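You operate a simulated robot arm through the tools that you are given. There is no shell and no other tool. Be economical: measure what you need, move in short steps, check, and stop when the job is done.

Carry out the task below with a simulated robot arm. There is one attempt and no reset: what you move stays moved.

TASK
Put the red brush from the table on the blue ice tray.

Only the result counts: the job must be done as asked and must still hold three seconds after the hand-in. Knocking over, shifting, dropping, spilling or breaking anything else fails it.

THE ROBOT
A 5-joint arm with a two-finger parallel gripper, fixed in place. Base frame: the origin is at the foot of the arm, x ahead of it, y to its left, z up; the work surface is at about z = 0. Lengths are in cm, angles in degrees, forces in N, time in s.
With the tool pointing down near the work surface it reaches from about 26 to 68 cm from the base axis. Its first joint turns from -66.0 to 66.0 degrees. The tool tilts only in the upright plane through the base axis and itself; it spins freely about its own axis. Payload 2.9 kg.
The TCP is the grasp point between the finger pads, 3 cm short of the fingertips. In the tool frame z runs along the fingers and y along their closing line. The gripper opens to 11 cm. The fingers are 2 cm wide and 1 cm thick; the gripper's body (4.8 by 11.2 cm) begins 5.5 cm behind the TCP.
Orientation is that of the tool frame in the base frame, as [roll, pitch, yaw] about the fixed x, y, z axes, in that order (R = Rz(yaw) Ry(pitch) Rx(roll)). With the fingers straight down and closing along the base's y, the tool's x points along the base's -x, its y along +y and its z along -z.

THE INTERFACE
- The arm moves only by the tool arm_command. Its argument "targets" is a list that holds one entry, the list of rows, each a list of 6 numbers: the shift along the base's x, y, z in m, then the turn, a rotation vector about the base's x, y, z in degrees. In form: [[[tx, ty, tz, rx, ry, rz], ...]]. A call has 1 to 12 rows; each row shifts and turns the commanded pose from where the row before left it. "claw" is the opening, from 0 (shut) to 1 (fully open), set as the call begins (left out, the last holds). Rows are played at 5 a second. More than 5 cm and 8.6 degrees between two rows, or a gripper value outside its range, and nothing of the call is played. Where a pose cannot be reached the arm comes as near as it can. A force on the tool above 40 N (or 10 N above the force at the start of the call, whichever is more), or a blocked arm, ends the call early, and 0.2 s more pass. The fingers move at their own pace (about 10.8 cm/s each) and stop on an object; they squeeze with about 22 N. The grip force told is the motor's: it shows also when the fingers shut on nothing. Time passes only in rows, and 0.2 s behind the last, so rows that do not move let the fingers close. It gives the time, the measured TCP pose, the force on the tool (base axes), the opening and the grip force at its end, in the units of the frame above (readings bear some noise), and new pictures: "pictures" is both (left out), scene, wrist or none.
- Cameras (640 x 400 px; columns grow to the right, rows downward): "scene" is fixed at [1.35, -44.29, 59.65]; the picture's right is [0.92, -0.40, 0.00], its down [-0.26, -0.59, -0.76] and it looks along [0.31, 0.70, -0.65] (base axes); focal length 262 px, centre (320, 200). "wrist" rides on the gripper at [7.3, 1.7, -10.3] in the tool frame; the picture's right is [-0.23, 0.97, 0.00], its down [-0.76, -0.18, -0.62] and it looks along [-0.61, -0.14, 0.78] (tool axes); focal length 222 px, centre (320, 200). There is no depth. A picture from a camera that has moved, and an enlarged one, comes with that camera's place and axes in the base frame and with its lens.
- close_up(camera, box): a new picture of the part [left, top, right, bottom] of that camera's present view, enlarged. It takes no simulated time.
- sign_off(): hands the job in; it is judged then, once.

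Go step by step. Nothing tells you positions but the pictures and the camera data: compare them with the known pose of the tool, close in by small moves and look again before you grip or let go. The budget is 90 turns and 200 pictures, counting those below and the enlarged ones. Unless the task says otherwise, let go and move clear before handing in, and close with one line.

The tools are called as name(argument=value, ...) on one line, values as JSON. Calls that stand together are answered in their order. arm_command: Moves the arm, as the interface text tells. Its arguments: {"type":"object","properties":{"targets":{"type":"array"},"claw":{"type":"number"},"pictures":{"type":"string","enum":["both","scene","wrist","none"]}},"required":["targets"]} The other tools are called the same way: close_up (camera, box) takes an enlarged picture of a part of a camera's view; sign_off () hands the job in.

At the start:

```text
t: 0.0
tool_pos: [44.62, 17.79, 35.99]
orientation: [-180.0, 0.0, 179.9]
ft_force: [-0.4, -0.2, 0.9]
width: 10.99
grasp_force: 0.1
```

scene: 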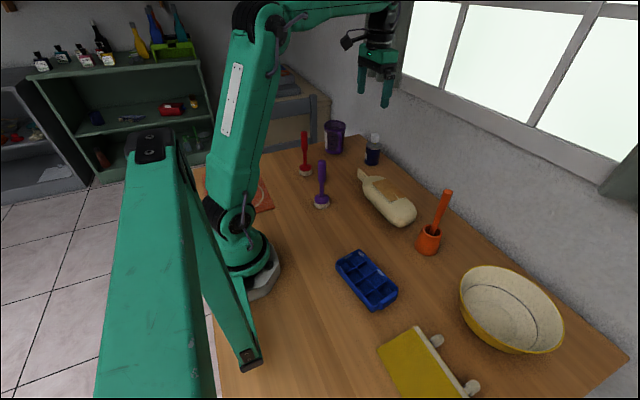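
wrist: 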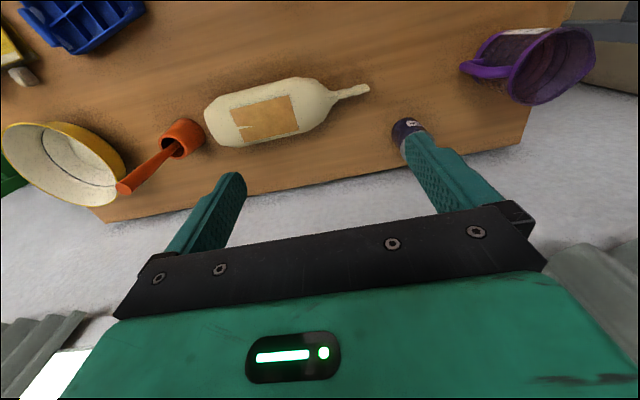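

The red brush seems to stand upright on its bristles, roughly at (31, 38). I'll zoom in on it and on the blue tray before moving.

close_up(camera="scene", box=[265, 110, 393, 220])

close_up(camera="scene", box=[310, 230, 430, 325])

```text
3.64 times, centred on (329, 165) of scene
camera zoom: at [1.35, -44.29, 59.65], right [0.92, -0.4, 0.0], down [-0.26, -0.59, -0.76], along [0.31, 0.7, -0.65], focal length 954 px, centre (287, 327)
```

zoom: 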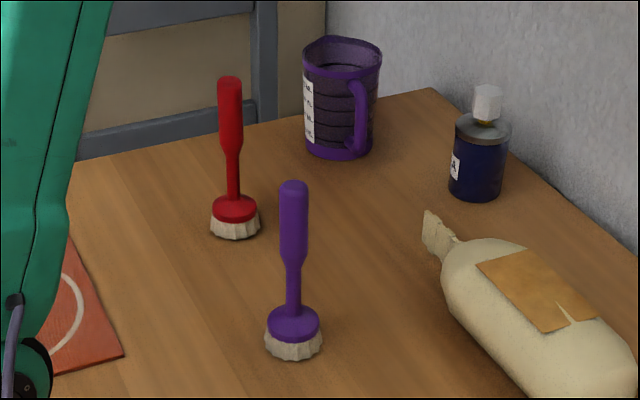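

```text
4.21 times, centred on (370, 278) of scene
camera zoom: at [1.35, -44.29, 59.65], right [0.92, -0.4, 0.0], down [-0.26, -0.59, -0.76], along [0.31, 0.7, -0.65], focal length 1104 px, centre (110, -126)
```

zoom: 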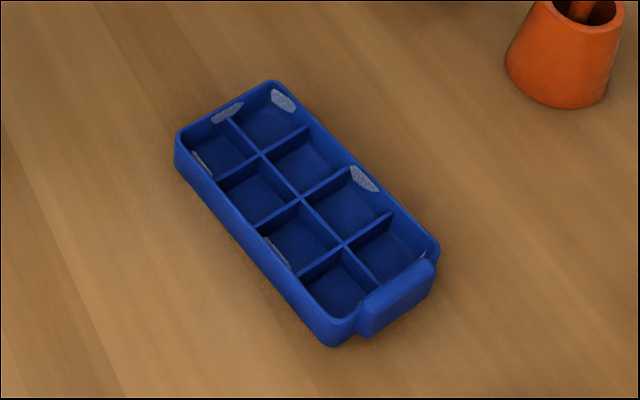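

The red brush stands near (31, 37), about 17.5 cm tall, with a head about 5 cm across. The tray's centre is near (27, -15). I'll move above the brush at the current height and look.

arm_command(targets=[[[-0.0266, 0.0386, 0, 0, 0, 0], [-0.0266, 0.0386, 0, 0, 0, 0], [-0.0266, 0.0386, 0, 0, 0, 0], [-0.0266, 0.0386, 0, 0, 0, 0], [-0.0266, 0.0386, 0, 0, 0, 0], [0, 0, 0, 0, 0, 0]]], claw=1)

```text
t: 1.4
tool_pos: [31.24, 37.2, 35.82]
orientation: [180.0, 0.0, 179.9]
ft_force: [0.4, 1.1, -0.5]
width: 11.0
grasp_force: 0.0
camera wrist: at [23.94, 38.86, 46.24], right [0.23, 0.97, 0.0], down [0.76, -0.18, 0.62], along [0.61, -0.14, -0.78], focal length 222 px, centre (320, 200)
```

scene: 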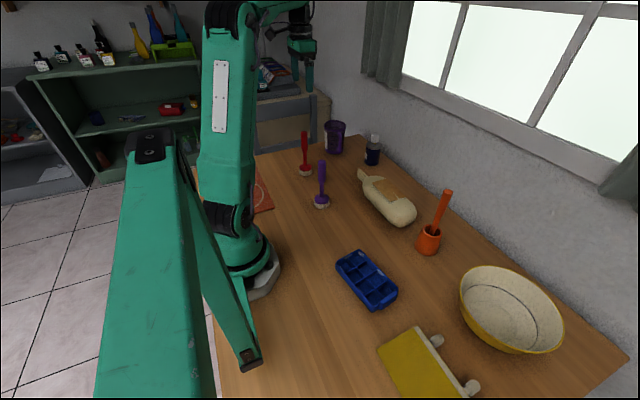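
wrist: 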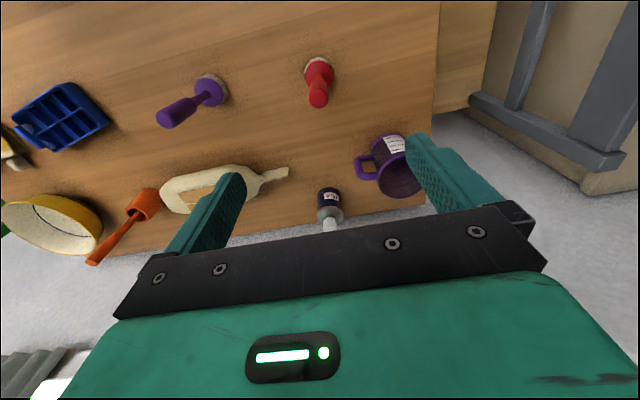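

The wrist view gives about (30.8, 37.2), which agrees with the scene camera. I'll descend until the fingertips are just above the handle and check again.

arm_command(targets=[[[-0.004, -0.001, -0.045, 0, 0, 0], [0, 0, -0.045, 0, 0, 0], [0, 0, -0.04, 0, 0, 0], [0, 0, 0, 0, 0, 0]]])

close_up(camera="scene", box=[240, 60, 400, 200])

```text
t: 2.4
tool_pos: [30.94, 37.01, 22.82]
orientation: [180.0, 0.0, 179.9]
ft_force: [-0.3, 0.3, 0.5]
width: 10.98
grasp_force: 0.1
camera wrist: at [23.62, 38.71, 33.24], right [0.23, 0.97, 0.0], down [0.76, -0.18, 0.62], along [0.61, -0.14, -0.78], focal length 222 px, centre (320, 200)
```

scene: 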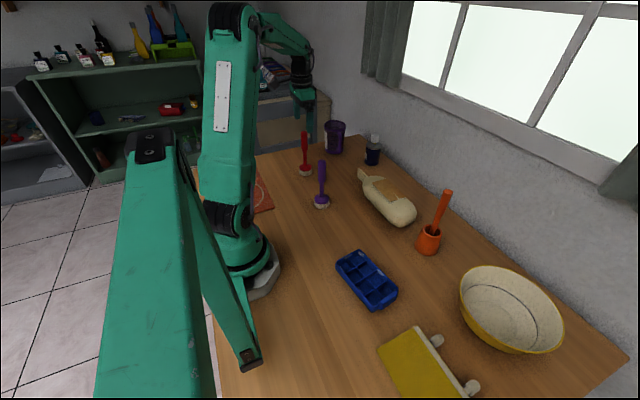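
wrist: 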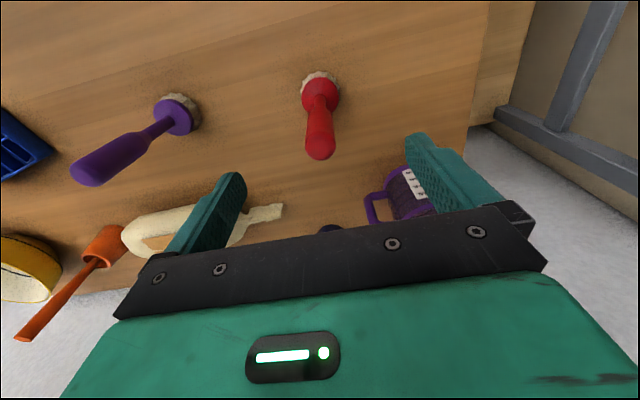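

```text
2.86 times, centred on (320, 130) of scene
camera zoom: at [1.35, -44.3, 59.65], right [0.92, -0.4, 0.0], down [-0.26, -0.59, -0.76], along [0.31, 0.7, -0.65], focal length 750 px, centre (320, 400)
```

zoom: 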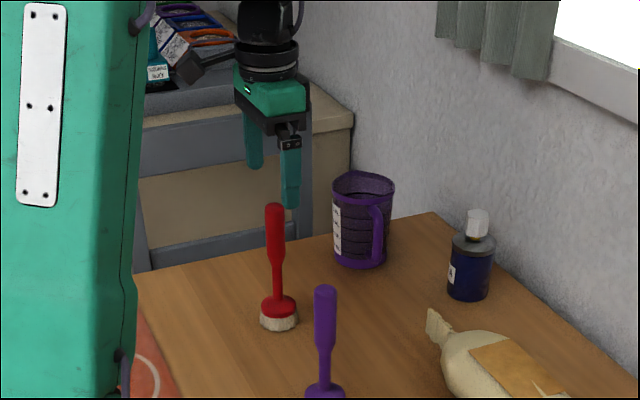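

The handle is at about (30.9, 37.0), centred between the fingers. I'll descend to z ≈ 13.3, with the fingers straddling the handle.

arm_command(targets=[[[0, 0, -0.035, 0, 0, 0], [0, 0, -0.035, 0, 0, 0], [0, 0, -0.025, 0, 0, 0], [0, 0, 0, 0, 0, 0]]])

close_up(camera="scene", box=[260, 80, 360, 190])

```text
t: 3.4
tool_pos: [30.9, 36.99, 13.31]
orientation: [180.0, -0.1, 179.9]
ft_force: [-0.3, -0.1, 0.0]
width: 11.0
grasp_force: 0.1
camera wrist: at [23.61, 38.73, 23.78], right [0.23, 0.97, 0.0], down [0.76, -0.18, 0.62], along [0.61, -0.14, -0.78], focal length 222 px, centre (320, 200)
```

scene: 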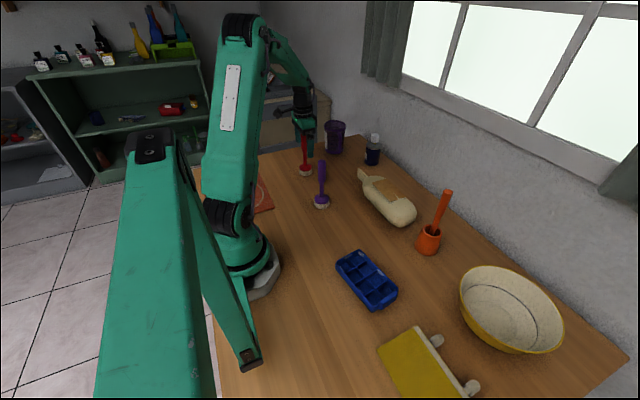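
wrist: 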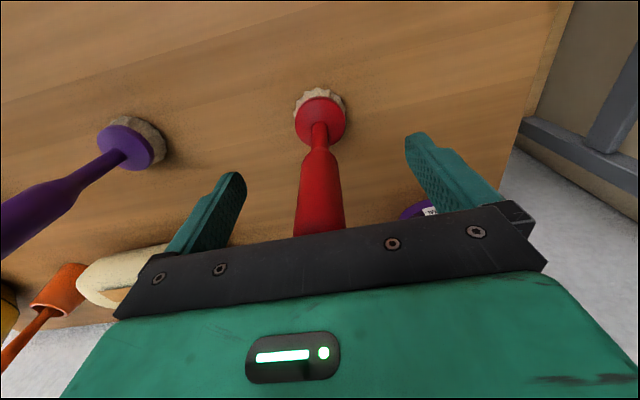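

```text
3.64 times, centred on (310, 135) of scene
camera zoom: at [1.35, -44.29, 59.65], right [0.92, -0.4, 0.0], down [-0.26, -0.59, -0.76], along [0.31, 0.7, -0.65], focal length 954 px, centre (356, 436)
```

zoom: 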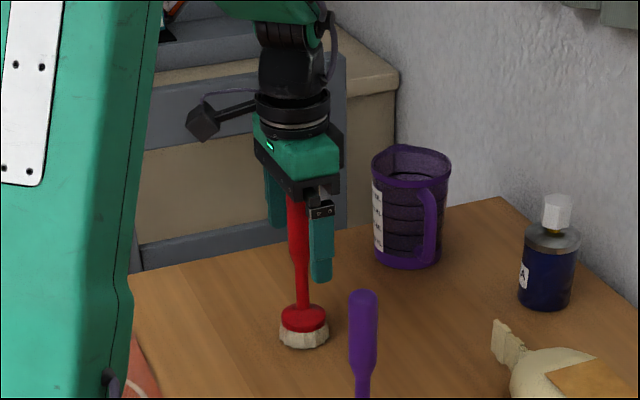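

The handle sits right at the TCP. I'll close the gripper gently.

arm_command(targets=[[[0, 0, 0, 0, 0, 0], [0, 0, 0, 0, 0, 0], [0, 0, 0, 0, 0, 0], [0, 0, 0, 0, 0, 0]]], claw=0)

close_up(camera="scene", box=[260, 80, 360, 190])

```text
t: 4.4
tool_pos: [30.92, 36.94, 13.49]
orientation: [-180.0, 0.0, 179.9]
ft_force: [0.8, -0.4, -0.4]
width: 2.49
grasp_force: 21.9
camera wrist: at [23.62, 38.74, 23.81], right [0.23, 0.97, 0.0], down [0.76, -0.18, 0.62], along [0.61, -0.14, -0.78], focal length 222 px, centre (320, 200)
```

scene: 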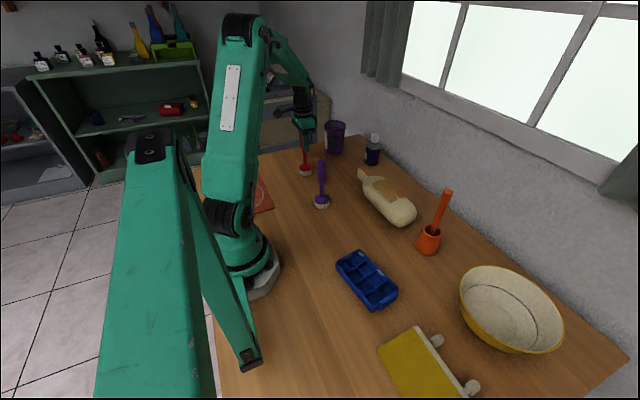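
wrist: 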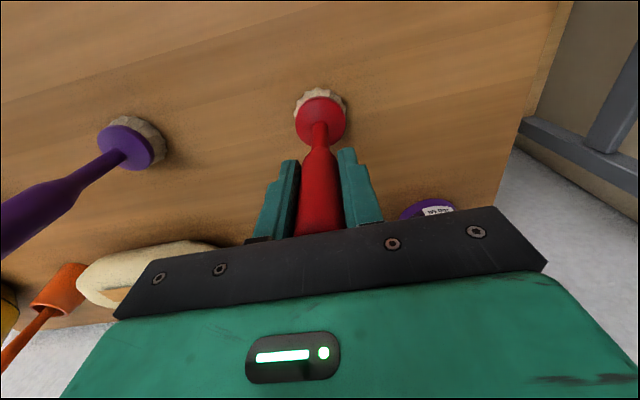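

```text
3.64 times, centred on (310, 135) of scene
camera zoom: at [1.35, -44.29, 59.65], right [0.92, -0.4, 0.0], down [-0.26, -0.59, -0.76], along [0.31, 0.7, -0.65], focal length 954 px, centre (356, 436)
```

zoom: 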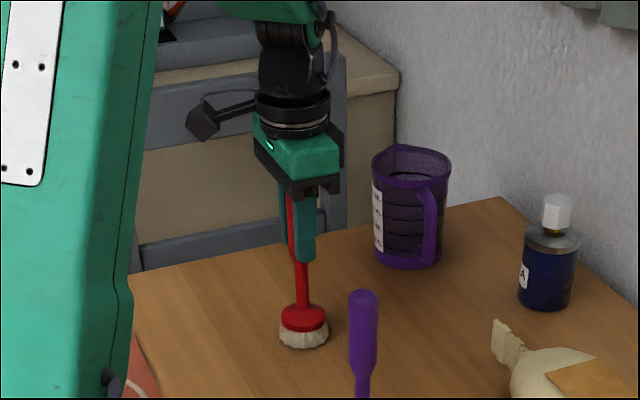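

The brush is gripped (width 2.5 cm), with its bottom 13.4 cm below the TCP. Now I'll lift it straight up.

arm_command(targets=[[[0, 0, 0.03, 0, 0, 0], [0, 0, 0.04, 0, 0, 0], [0, 0, 0.04, 0, 0, 0], [0, 0, 0.04, 0, 0, 0], [0, 0, 0.04, 0, 0, 0], [0, 0, 0.04, 0, 0, 0], [0, 0, 0, 0, 0, 0]]])

```text
t: 6.0
tool_pos: [30.92, 37.1, 36.38]
orientation: [-180.0, 0.0, 179.9]
ft_force: [-0.6, -1.2, -0.4]
width: 2.5
grasp_force: 21.6
camera wrist: at [23.61, 38.72, 46.74], right [0.23, 0.97, 0.0], down [0.76, -0.18, 0.62], along [0.61, -0.14, -0.78], focal length 222 px, centre (320, 200)
```

scene: 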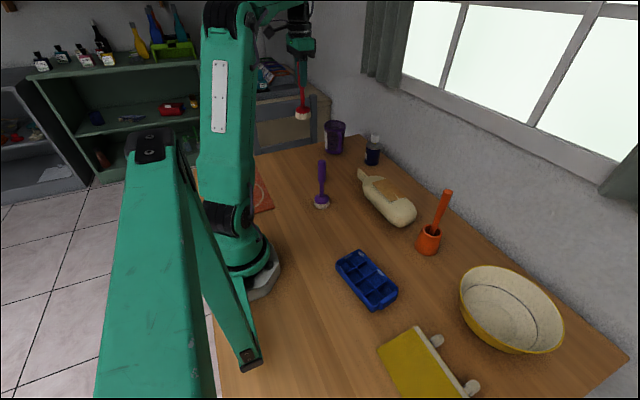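
wrist: 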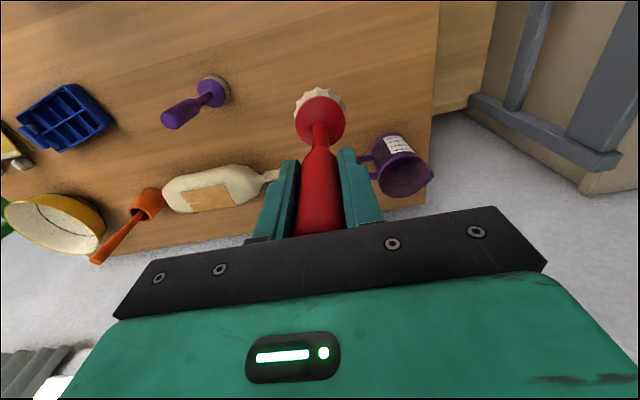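

The brush is held steadily, with its bottom at about z 23, above everything else on the table. I'll carry it toward the tray on a slight outward arc.

arm_command(targets=[[[0.0085, -0.045, 0, 0, 0, 0], [0.0085, -0.045, 0, 0, 0, 0], [0.0085, -0.045, 0, 0, 0, 0], [0.0085, -0.045, 0, 0, 0, 0], [0.0085, -0.045, 0, 0, 0, 0], [0.0085, -0.045, 0, 0, 0, 0], [-0.014, -0.04, 0, 0, 0, 0], [-0.014, -0.04, 0, 0, 0, 0], [-0.014, -0.04, 0, 0, 0, 0], [-0.014, -0.04, 0, 0, 0, 0], [-0.014, -0.04, 0, 0, 0, 0], [-0.014, -0.04, 0, 0, 0, 0]]])

```text
t: 8.6
tool_pos: [27.5, -14.12, 36.33]
orientation: [-179.9, 0.0, 179.9]
ft_force: [0.6, 0.4, -0.8]
width: 2.49
grasp_force: 22.2
camera wrist: at [20.27, -12.38, 46.74], right [0.23, 0.97, 0.0], down [0.76, -0.18, 0.62], along [0.61, -0.14, -0.78], focal length 222 px, centre (320, 200)
```

scene: 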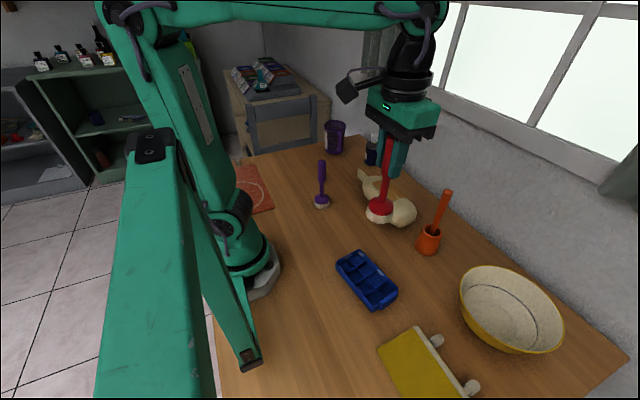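
wrist: 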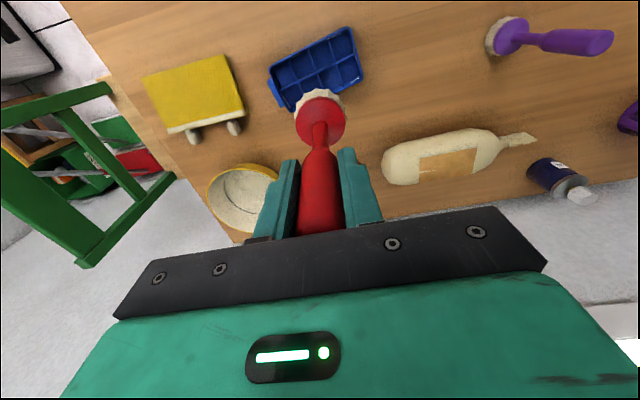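

The tray is now directly below in the wrist view. I'll zoom in to fix its centre crossing.

close_up(camera="wrist", box=[240, 10, 400, 130])

```text
3.33 times, centred on (320, 70) of wrist
camera zoom: at [20.27, -12.38, 46.74], right [0.23, 0.97, 0.0], down [0.76, -0.18, 0.62], along [0.61, -0.14, -0.78], focal length 740 px, centre (320, 633)
```

zoom: 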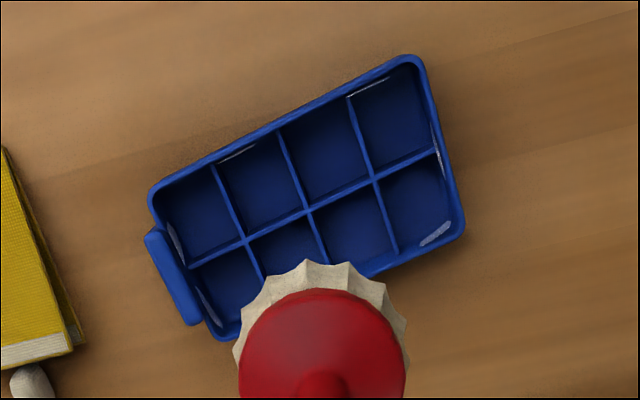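

Both cameras put the crossing at about (27.0, -14.5). I'll shift slightly and descend until the brush's bottom is about 4 cm above the tray, then check.

arm_command(targets=[[[-0.004, -0.004, -0.04, 0, 0, 0], [0, 0, -0.04, 0, 0, 0], [0, 0, -0.04, 0, 0, 0], [0, 0, -0.04, 0, 0, 0], [0, 0, 0, 0, 0, 0]]])

close_up(camera="scene", box=[300, 200, 440, 325])

close_up(camera="wrist", box=[220, 10, 420, 140])

```text
t: 9.8
tool_pos: [26.97, -14.28, 20.29]
orientation: [179.9, 0.0, 179.9]
ft_force: [-0.8, -0.6, 0.0]
width: 2.5
grasp_force: 22.5
camera wrist: at [19.83, -12.63, 30.66], right [0.23, 0.97, 0.0], down [0.76, -0.18, 0.62], along [0.61, -0.14, -0.78], focal length 222 px, centre (320, 200)
```

scene: 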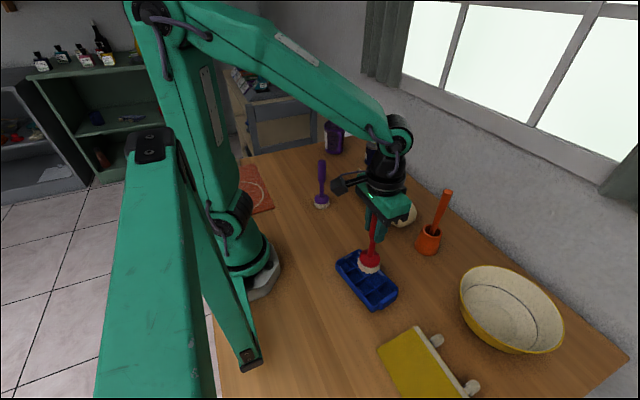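
wrist: 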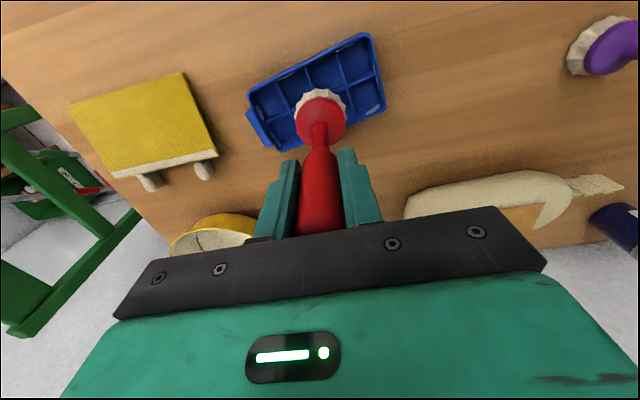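

```text
3.20 times, centred on (370, 262) of scene
camera zoom: at [1.35, -44.3, 59.65], right [0.92, -0.4, 0.0], down [-0.26, -0.59, -0.76], along [0.31, 0.7, -0.65], focal length 839 px, centre (160, 0)
```

zoom: 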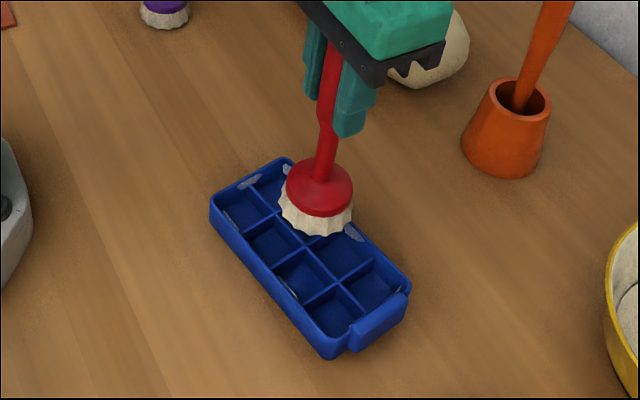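

```text
3.08 times, centred on (320, 75) of wrist
camera zoom: at [19.83, -12.63, 30.66], right [0.23, 0.97, 0.0], down [0.76, -0.18, 0.62], along [0.61, -0.14, -0.78], focal length 684 px, centre (320, 585)
```

zoom: 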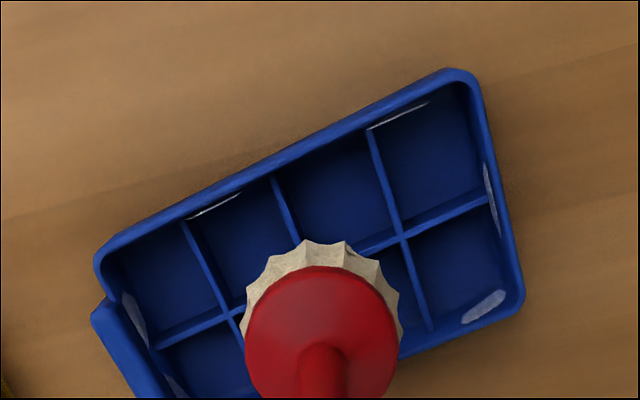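

The brush is over the crossing and the head fits well inside the rim. I'll lower it further, slowly for the last part.

arm_command(targets=[[[0, -0.001, -0.015, 0, 0, 0], [0, 0, -0.01, 0, 0, 0], [0, 0, -0.005, 0, 0, 0], [0, 0, 0, 0, 0, 0]]])

close_up(camera="scene", box=[320, 220, 420, 320])

```text
t: 10.8
tool_pos: [27.25, -14.52, 17.23]
orientation: [180.0, 0.1, 179.8]
ft_force: [0.8, -0.7, -1.0]
width: 2.47
grasp_force: 21.9
camera wrist: at [19.89, -12.81, 27.7], right [0.23, 0.97, 0.0], down [0.76, -0.18, 0.62], along [0.61, -0.14, -0.78], focal length 222 px, centre (320, 200)
```

scene: 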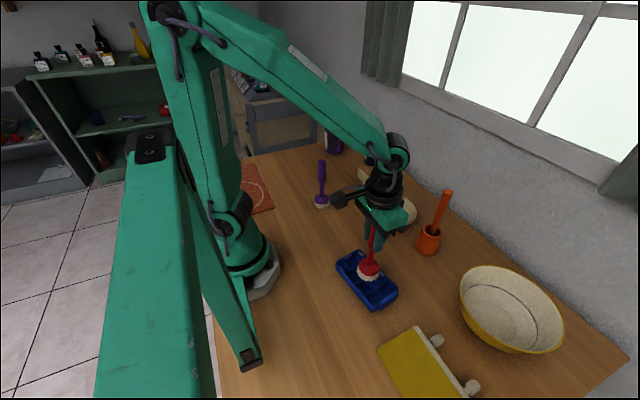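
wrist: 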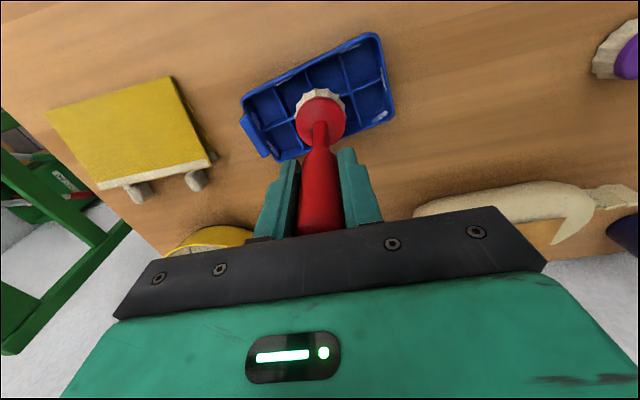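

```text
4.00 times, centred on (370, 270) of scene
camera zoom: at [1.35, -44.3, 59.65], right [0.92, -0.4, 0.0], down [-0.26, -0.59, -0.76], along [0.31, 0.7, -0.65], focal length 1049 px, centre (120, -80)
```

zoom: 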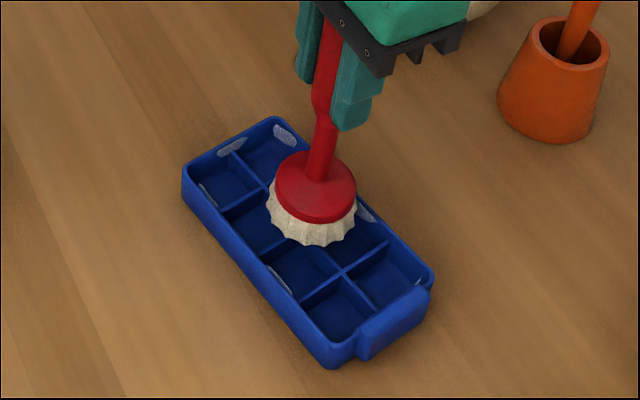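

The brush bottom is about 1.3 cm above the dividers and roughly 0.4 cm too far in +x. I'll correct that and lower in small steps while watching the force.

arm_command(targets=[[[-0.004, -0.001, 0, 0, 0, 0], [0, 0, -0.004, 0, 0, 0], [0, 0, -0.004, 0, 0, 0], [0, 0, 0, 0, 0, 0]]])

close_up(camera="scene", box=[320, 220, 420, 320])

```text
t: 11.8
tool_pos: [26.76, -14.58, 16.58]
orientation: [-179.9, -0.1, 179.9]
ft_force: [-0.3, 1.3, -1.3]
width: 2.47
grasp_force: 22.1
camera wrist: at [19.49, -12.91, 26.92], right [0.23, 0.97, 0.0], down [0.76, -0.18, 0.62], along [0.61, -0.14, -0.78], focal length 222 px, centre (320, 200)
```

scene: 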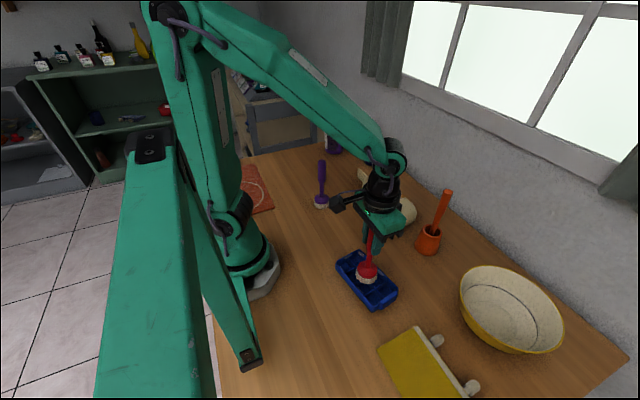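
wrist: 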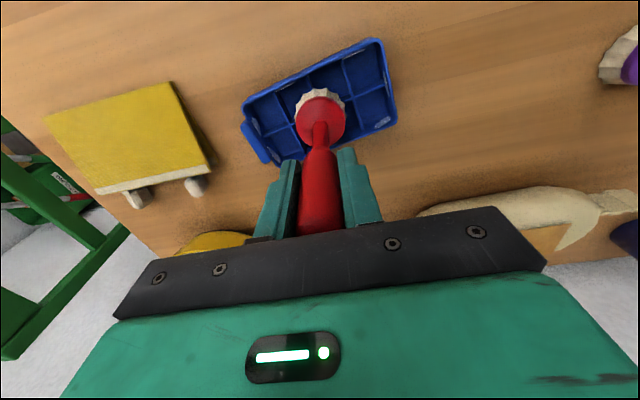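

```text
4.00 times, centred on (370, 270) of scene
camera zoom: at [1.35, -44.3, 59.65], right [0.92, -0.4, 0.0], down [-0.26, -0.59, -0.76], along [0.31, 0.7, -0.65], focal length 1049 px, centre (120, -80)
```

zoom: 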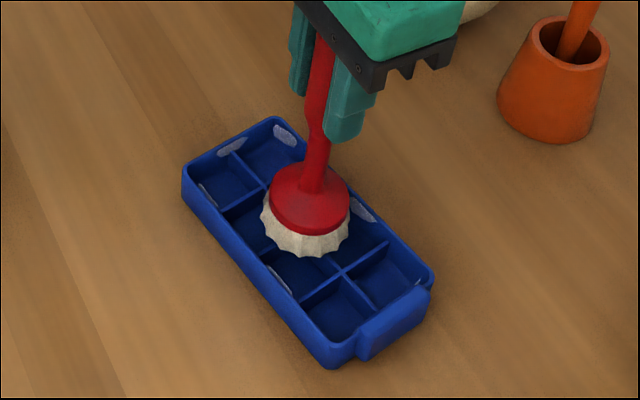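

The brush is now centred over the crossing with no contact yet. I'll lower it 2 mm at a time.

arm_command(targets=[[[0, 0, -0.002, 0, 0, 0], [0, 0, -0.002, 0, 0, 0], [0, 0, 0, 0, 0, 0]]], pictures="none")

close_up(camera="scene", box=[320, 220, 420, 320])

```text
t: 12.6
tool_pos: [26.76, -14.61, 16.06]
orientation: [180.0, 0.0, 180.0]
ft_force: [0.2, -0.2, -0.6]
width: 2.42
grasp_force: 21.8
```

```text
4.00 times, centred on (370, 270) of scene
camera zoom: at [1.35, -44.3, 59.65], right [0.92, -0.4, 0.0], down [-0.26, -0.59, -0.76], along [0.31, 0.7, -0.65], focal length 1049 px, centre (120, -80)
```

zoom: 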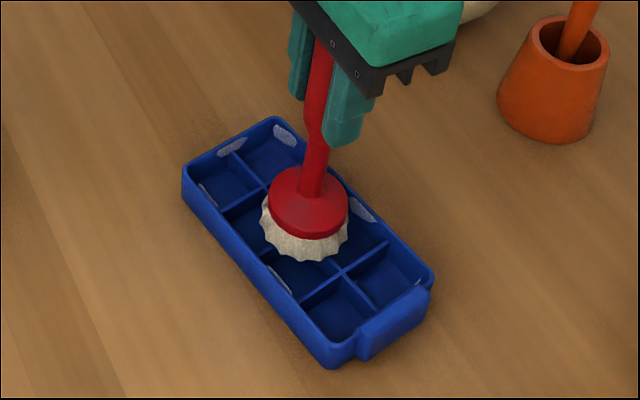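

arm_command(targets=[[[0, 0, -0.002, 0, 0, 0], [0, 0, -0.002, 0, 0, 0], [0, 0, 0, 0, 0, 0]]], pictures="none")

close_up(camera="scene", box=[320, 220, 420, 320])

```text
t: 13.4
tool_pos: [26.75, -14.46, 15.76]
orientation: [179.9, 0.0, 179.9]
ft_force: [0.2, -0.5, -1.1]
width: 2.39
grasp_force: 21.7
```

```text
4.00 times, centred on (370, 270) of scene
camera zoom: at [1.35, -44.3, 59.65], right [0.92, -0.4, 0.0], down [-0.26, -0.59, -0.76], along [0.31, 0.7, -0.65], focal length 1049 px, centre (120, -80)
```

zoom: 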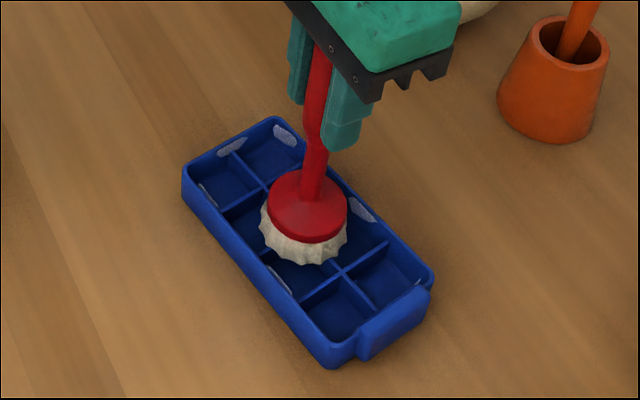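

There's no contact force yet. I'll keep lowering in small steps.

arm_command(targets=[[[0, 0, -0.002, 0, 0, 0], [0, 0, -0.002, 0, 0, 0], [0, 0, 0, 0, 0, 0]]], pictures="none")

close_up(camera="scene", box=[320, 220, 420, 320])

```text
t: 14.2
tool_pos: [26.81, -14.63, 15.44]
orientation: [180.0, 0.0, 179.9]
ft_force: [-0.3, 0.1, -0.8]
width: 2.43
grasp_force: 22.2
```

```text
4.00 times, centred on (370, 270) of scene
camera zoom: at [1.35, -44.3, 59.65], right [0.92, -0.4, 0.0], down [-0.26, -0.59, -0.76], along [0.31, 0.7, -0.65], focal length 1049 px, centre (120, -80)
```

zoom: 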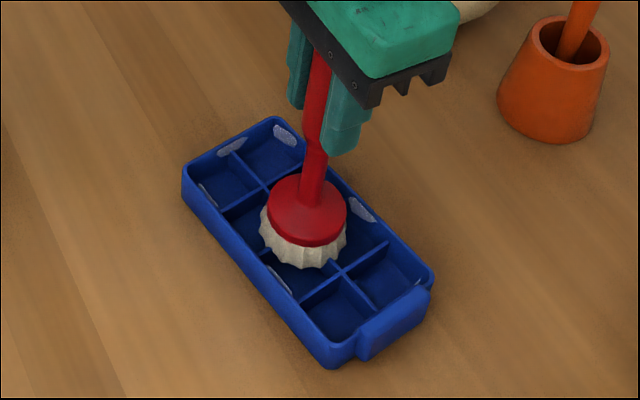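

arm_command(targets=[[[0, 0, -0.002, 0, 0, 0], [0, 0, -0.002, 0, 0, 0], [0, 0, 0, 0, 0, 0]]], pictures="none")

close_up(camera="scene", box=[320, 220, 420, 320])

```text
t: 15.0
tool_pos: [26.77, -14.57, 15.02]
orientation: [-180.0, 0.1, 180.0]
ft_force: [0.2, 0.3, -0.4]
width: 2.44
grasp_force: 22.4
```

```text
4.00 times, centred on (370, 270) of scene
camera zoom: at [1.35, -44.3, 59.65], right [0.92, -0.4, 0.0], down [-0.26, -0.59, -0.76], along [0.31, 0.7, -0.65], focal length 1049 px, centre (120, -80)
```

zoom: 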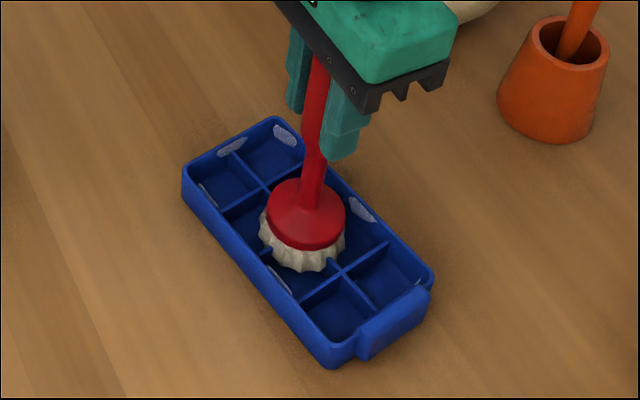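

arm_command(targets=[[[0, 0, -0.002, 0, 0, 0], [0, 0, -0.002, 0, 0, 0], [0, 0, 0, 0, 0, 0]]], pictures="none")

close_up(camera="scene", box=[335, 240, 405, 310])

close_up(camera="wrist", box=[220, 20, 420, 170])

```text
t: 15.8
tool_pos: [26.71, -14.61, 14.51]
orientation: [179.9, 0.0, 179.9]
ft_force: [0.0, -0.1, -0.6]
width: 2.42
grasp_force: 21.9
```

```text
5.71 times, centred on (370, 275) of scene
camera zoom: at [1.35, -44.3, 59.65], right [0.92, -0.4, 0.0], down [-0.26, -0.59, -0.76], along [0.31, 0.7, -0.65], focal length 1499 px, centre (34, -229)
```

zoom: 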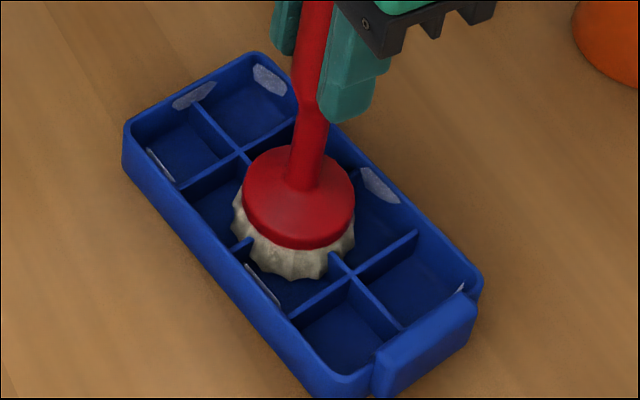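

```text
2.67 times, centred on (320, 95) of wrist
camera zoom: at [19.49, -12.89, 24.91], right [0.23, 0.97, 0.0], down [0.76, -0.18, 0.62], along [0.61, -0.14, -0.78], focal length 592 px, centre (320, 480)
```

zoom: 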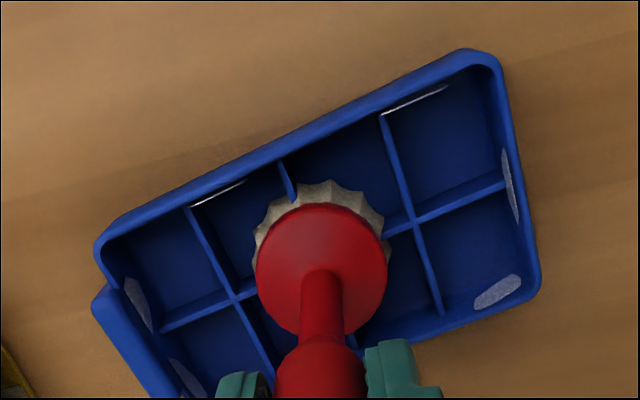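

The bristles seem to be sinking in between the dividers, still with no force, so the brush may seat deeper, near the tray floor. I'll go on gently.

arm_command(targets=[[[0, 0, -0.002, 0, 0, 0], [0, 0, -0.002, 0, 0, 0], [0, 0, 0, 0, 0, 0]]], pictures="none")

close_up(camera="scene", box=[335, 240, 405, 310])

```text
t: 16.6
tool_pos: [26.83, -14.67, 14.28]
orientation: [-179.9, 0.1, 179.9]
ft_force: [-2.5, 1.1, 16.2]
width: 2.4
grasp_force: 21.8
```

```text
5.71 times, centred on (370, 275) of scene
camera zoom: at [1.35, -44.29, 59.65], right [0.92, -0.4, 0.0], down [-0.26, -0.59, -0.76], along [0.31, 0.7, -0.65], focal length 1499 px, centre (34, -229)
```

zoom: 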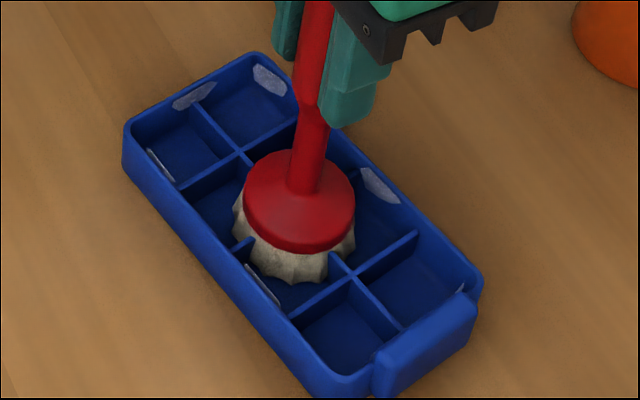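

Contact: 16 N upward, and the tray hasn't moved. I'll back off 1 mm to ease the load and check.

arm_command(targets=[[[0, 0, 0.001, 0, 0, 0], [0, 0, 0, 0, 0, 0]]], pictures="none")

```text
t: 17.2
tool_pos: [26.85, -14.55, 14.29]
orientation: [-180.0, 0.1, 179.9]
ft_force: [1.5, -0.9, 4.2]
width: 2.41
grasp_force: 22.2
```

The load is down to 4 N, so I'll release with the hand still.

arm_command(targets=[[[0, 0, 0, 0, 0, 0], [0, 0, 0, 0, 0, 0], [0, 0, 0, 0, 0, 0], [0, 0, 0, 0, 0, 0]]], claw=1)

close_up(camera="scene", box=[320, 200, 430, 310])

```text
t: 18.2
tool_pos: [26.78, -14.57, 14.46]
orientation: [180.0, 0.0, 179.9]
ft_force: [-0.7, -0.1, -0.3]
width: 10.99
grasp_force: 0.0
camera wrist: at [19.52, -12.89, 24.64], right [0.23, 0.97, 0.0], down [0.76, -0.18, 0.62], along [0.61, -0.14, -0.78], focal length 222 px, centre (320, 200)
```

scene: 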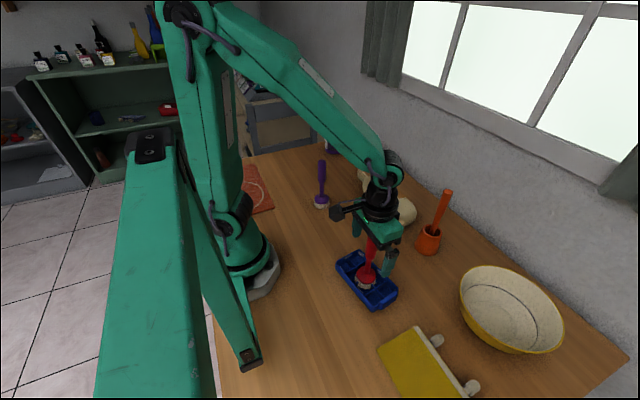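
wrist: 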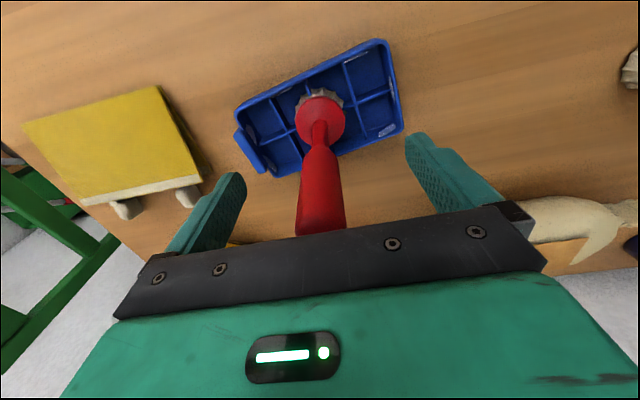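

```text
3.64 times, centred on (375, 255) of scene
camera zoom: at [1.35, -44.29, 59.65], right [0.92, -0.4, 0.0], down [-0.26, -0.59, -0.76], along [0.31, 0.7, -0.65], focal length 954 px, centre (120, 0)
```

zoom: 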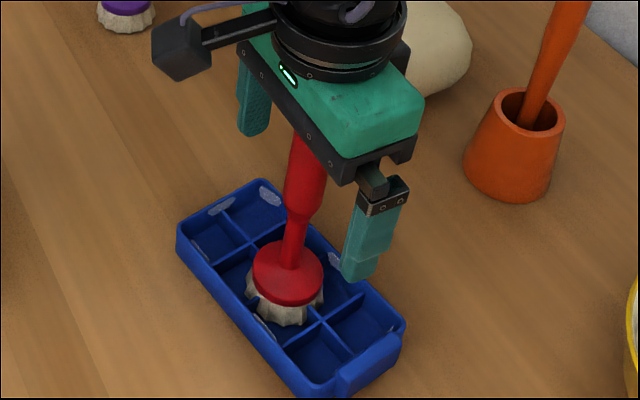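

The brush stands free on the tray. I'll retreat straight up.

arm_command(targets=[[[0, 0, 0.01, 0, 0, 0], [0, 0, 0.03, 0, 0, 0], [0, 0, 0.04, 0, 0, 0], [0, 0, 0.04, 0, 0, 0], [0, 0, 0.04, 0, 0, 0], [0, 0, 0.04, 0, 0, 0], [0, 0, 0, 0, 0, 0], [0, 0, 0, 0, 0, 0], [0, 0, 0, 0, 0, 0]]])

close_up(camera="scene", box=[320, 200, 430, 310])

```text
t: 20.2
tool_pos: [26.74, -14.62, 34.21]
orientation: [179.9, -0.1, -180.0]
ft_force: [-0.3, 0.1, -0.2]
width: 11.0
grasp_force: 0.0
camera wrist: at [19.49, -12.88, 44.69], right [0.23, 0.97, 0.0], down [0.76, -0.18, 0.62], along [0.61, -0.14, -0.78], focal length 222 px, centre (320, 200)
```

scene: 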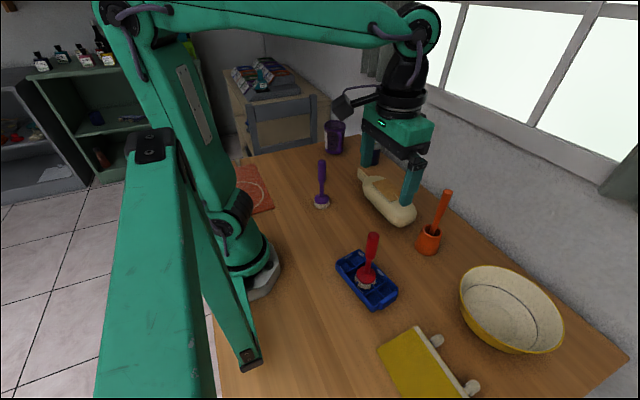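
wrist: 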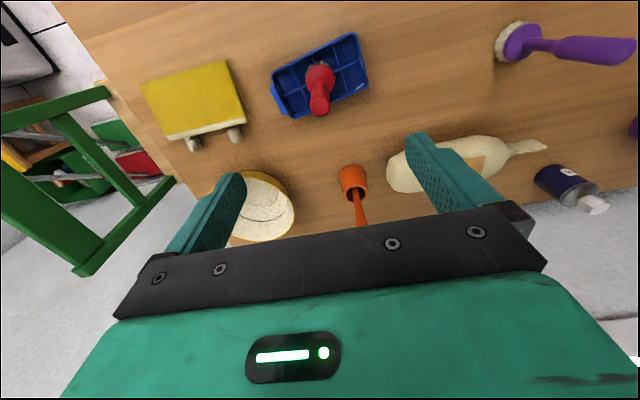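

```text
3.64 times, centred on (375, 255) of scene
camera zoom: at [1.35, -44.29, 59.65], right [0.92, -0.4, 0.0], down [-0.26, -0.59, -0.76], along [0.31, 0.7, -0.65], focal length 954 px, centre (120, 0)
```

zoom: 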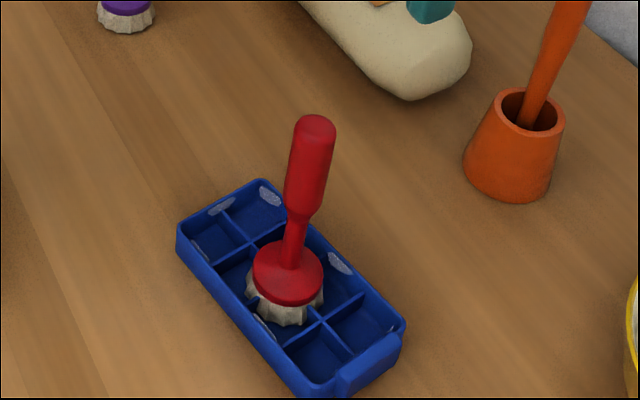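

The brush stands steadily in the tray, and nothing else looks disturbed. I'm handing in.

sign_off()

```text
The job is handed in.
```

The red brush is standing upright on the blue ice tray. The gripper has let go and moved clear, and the pictures show nothing else shifted.
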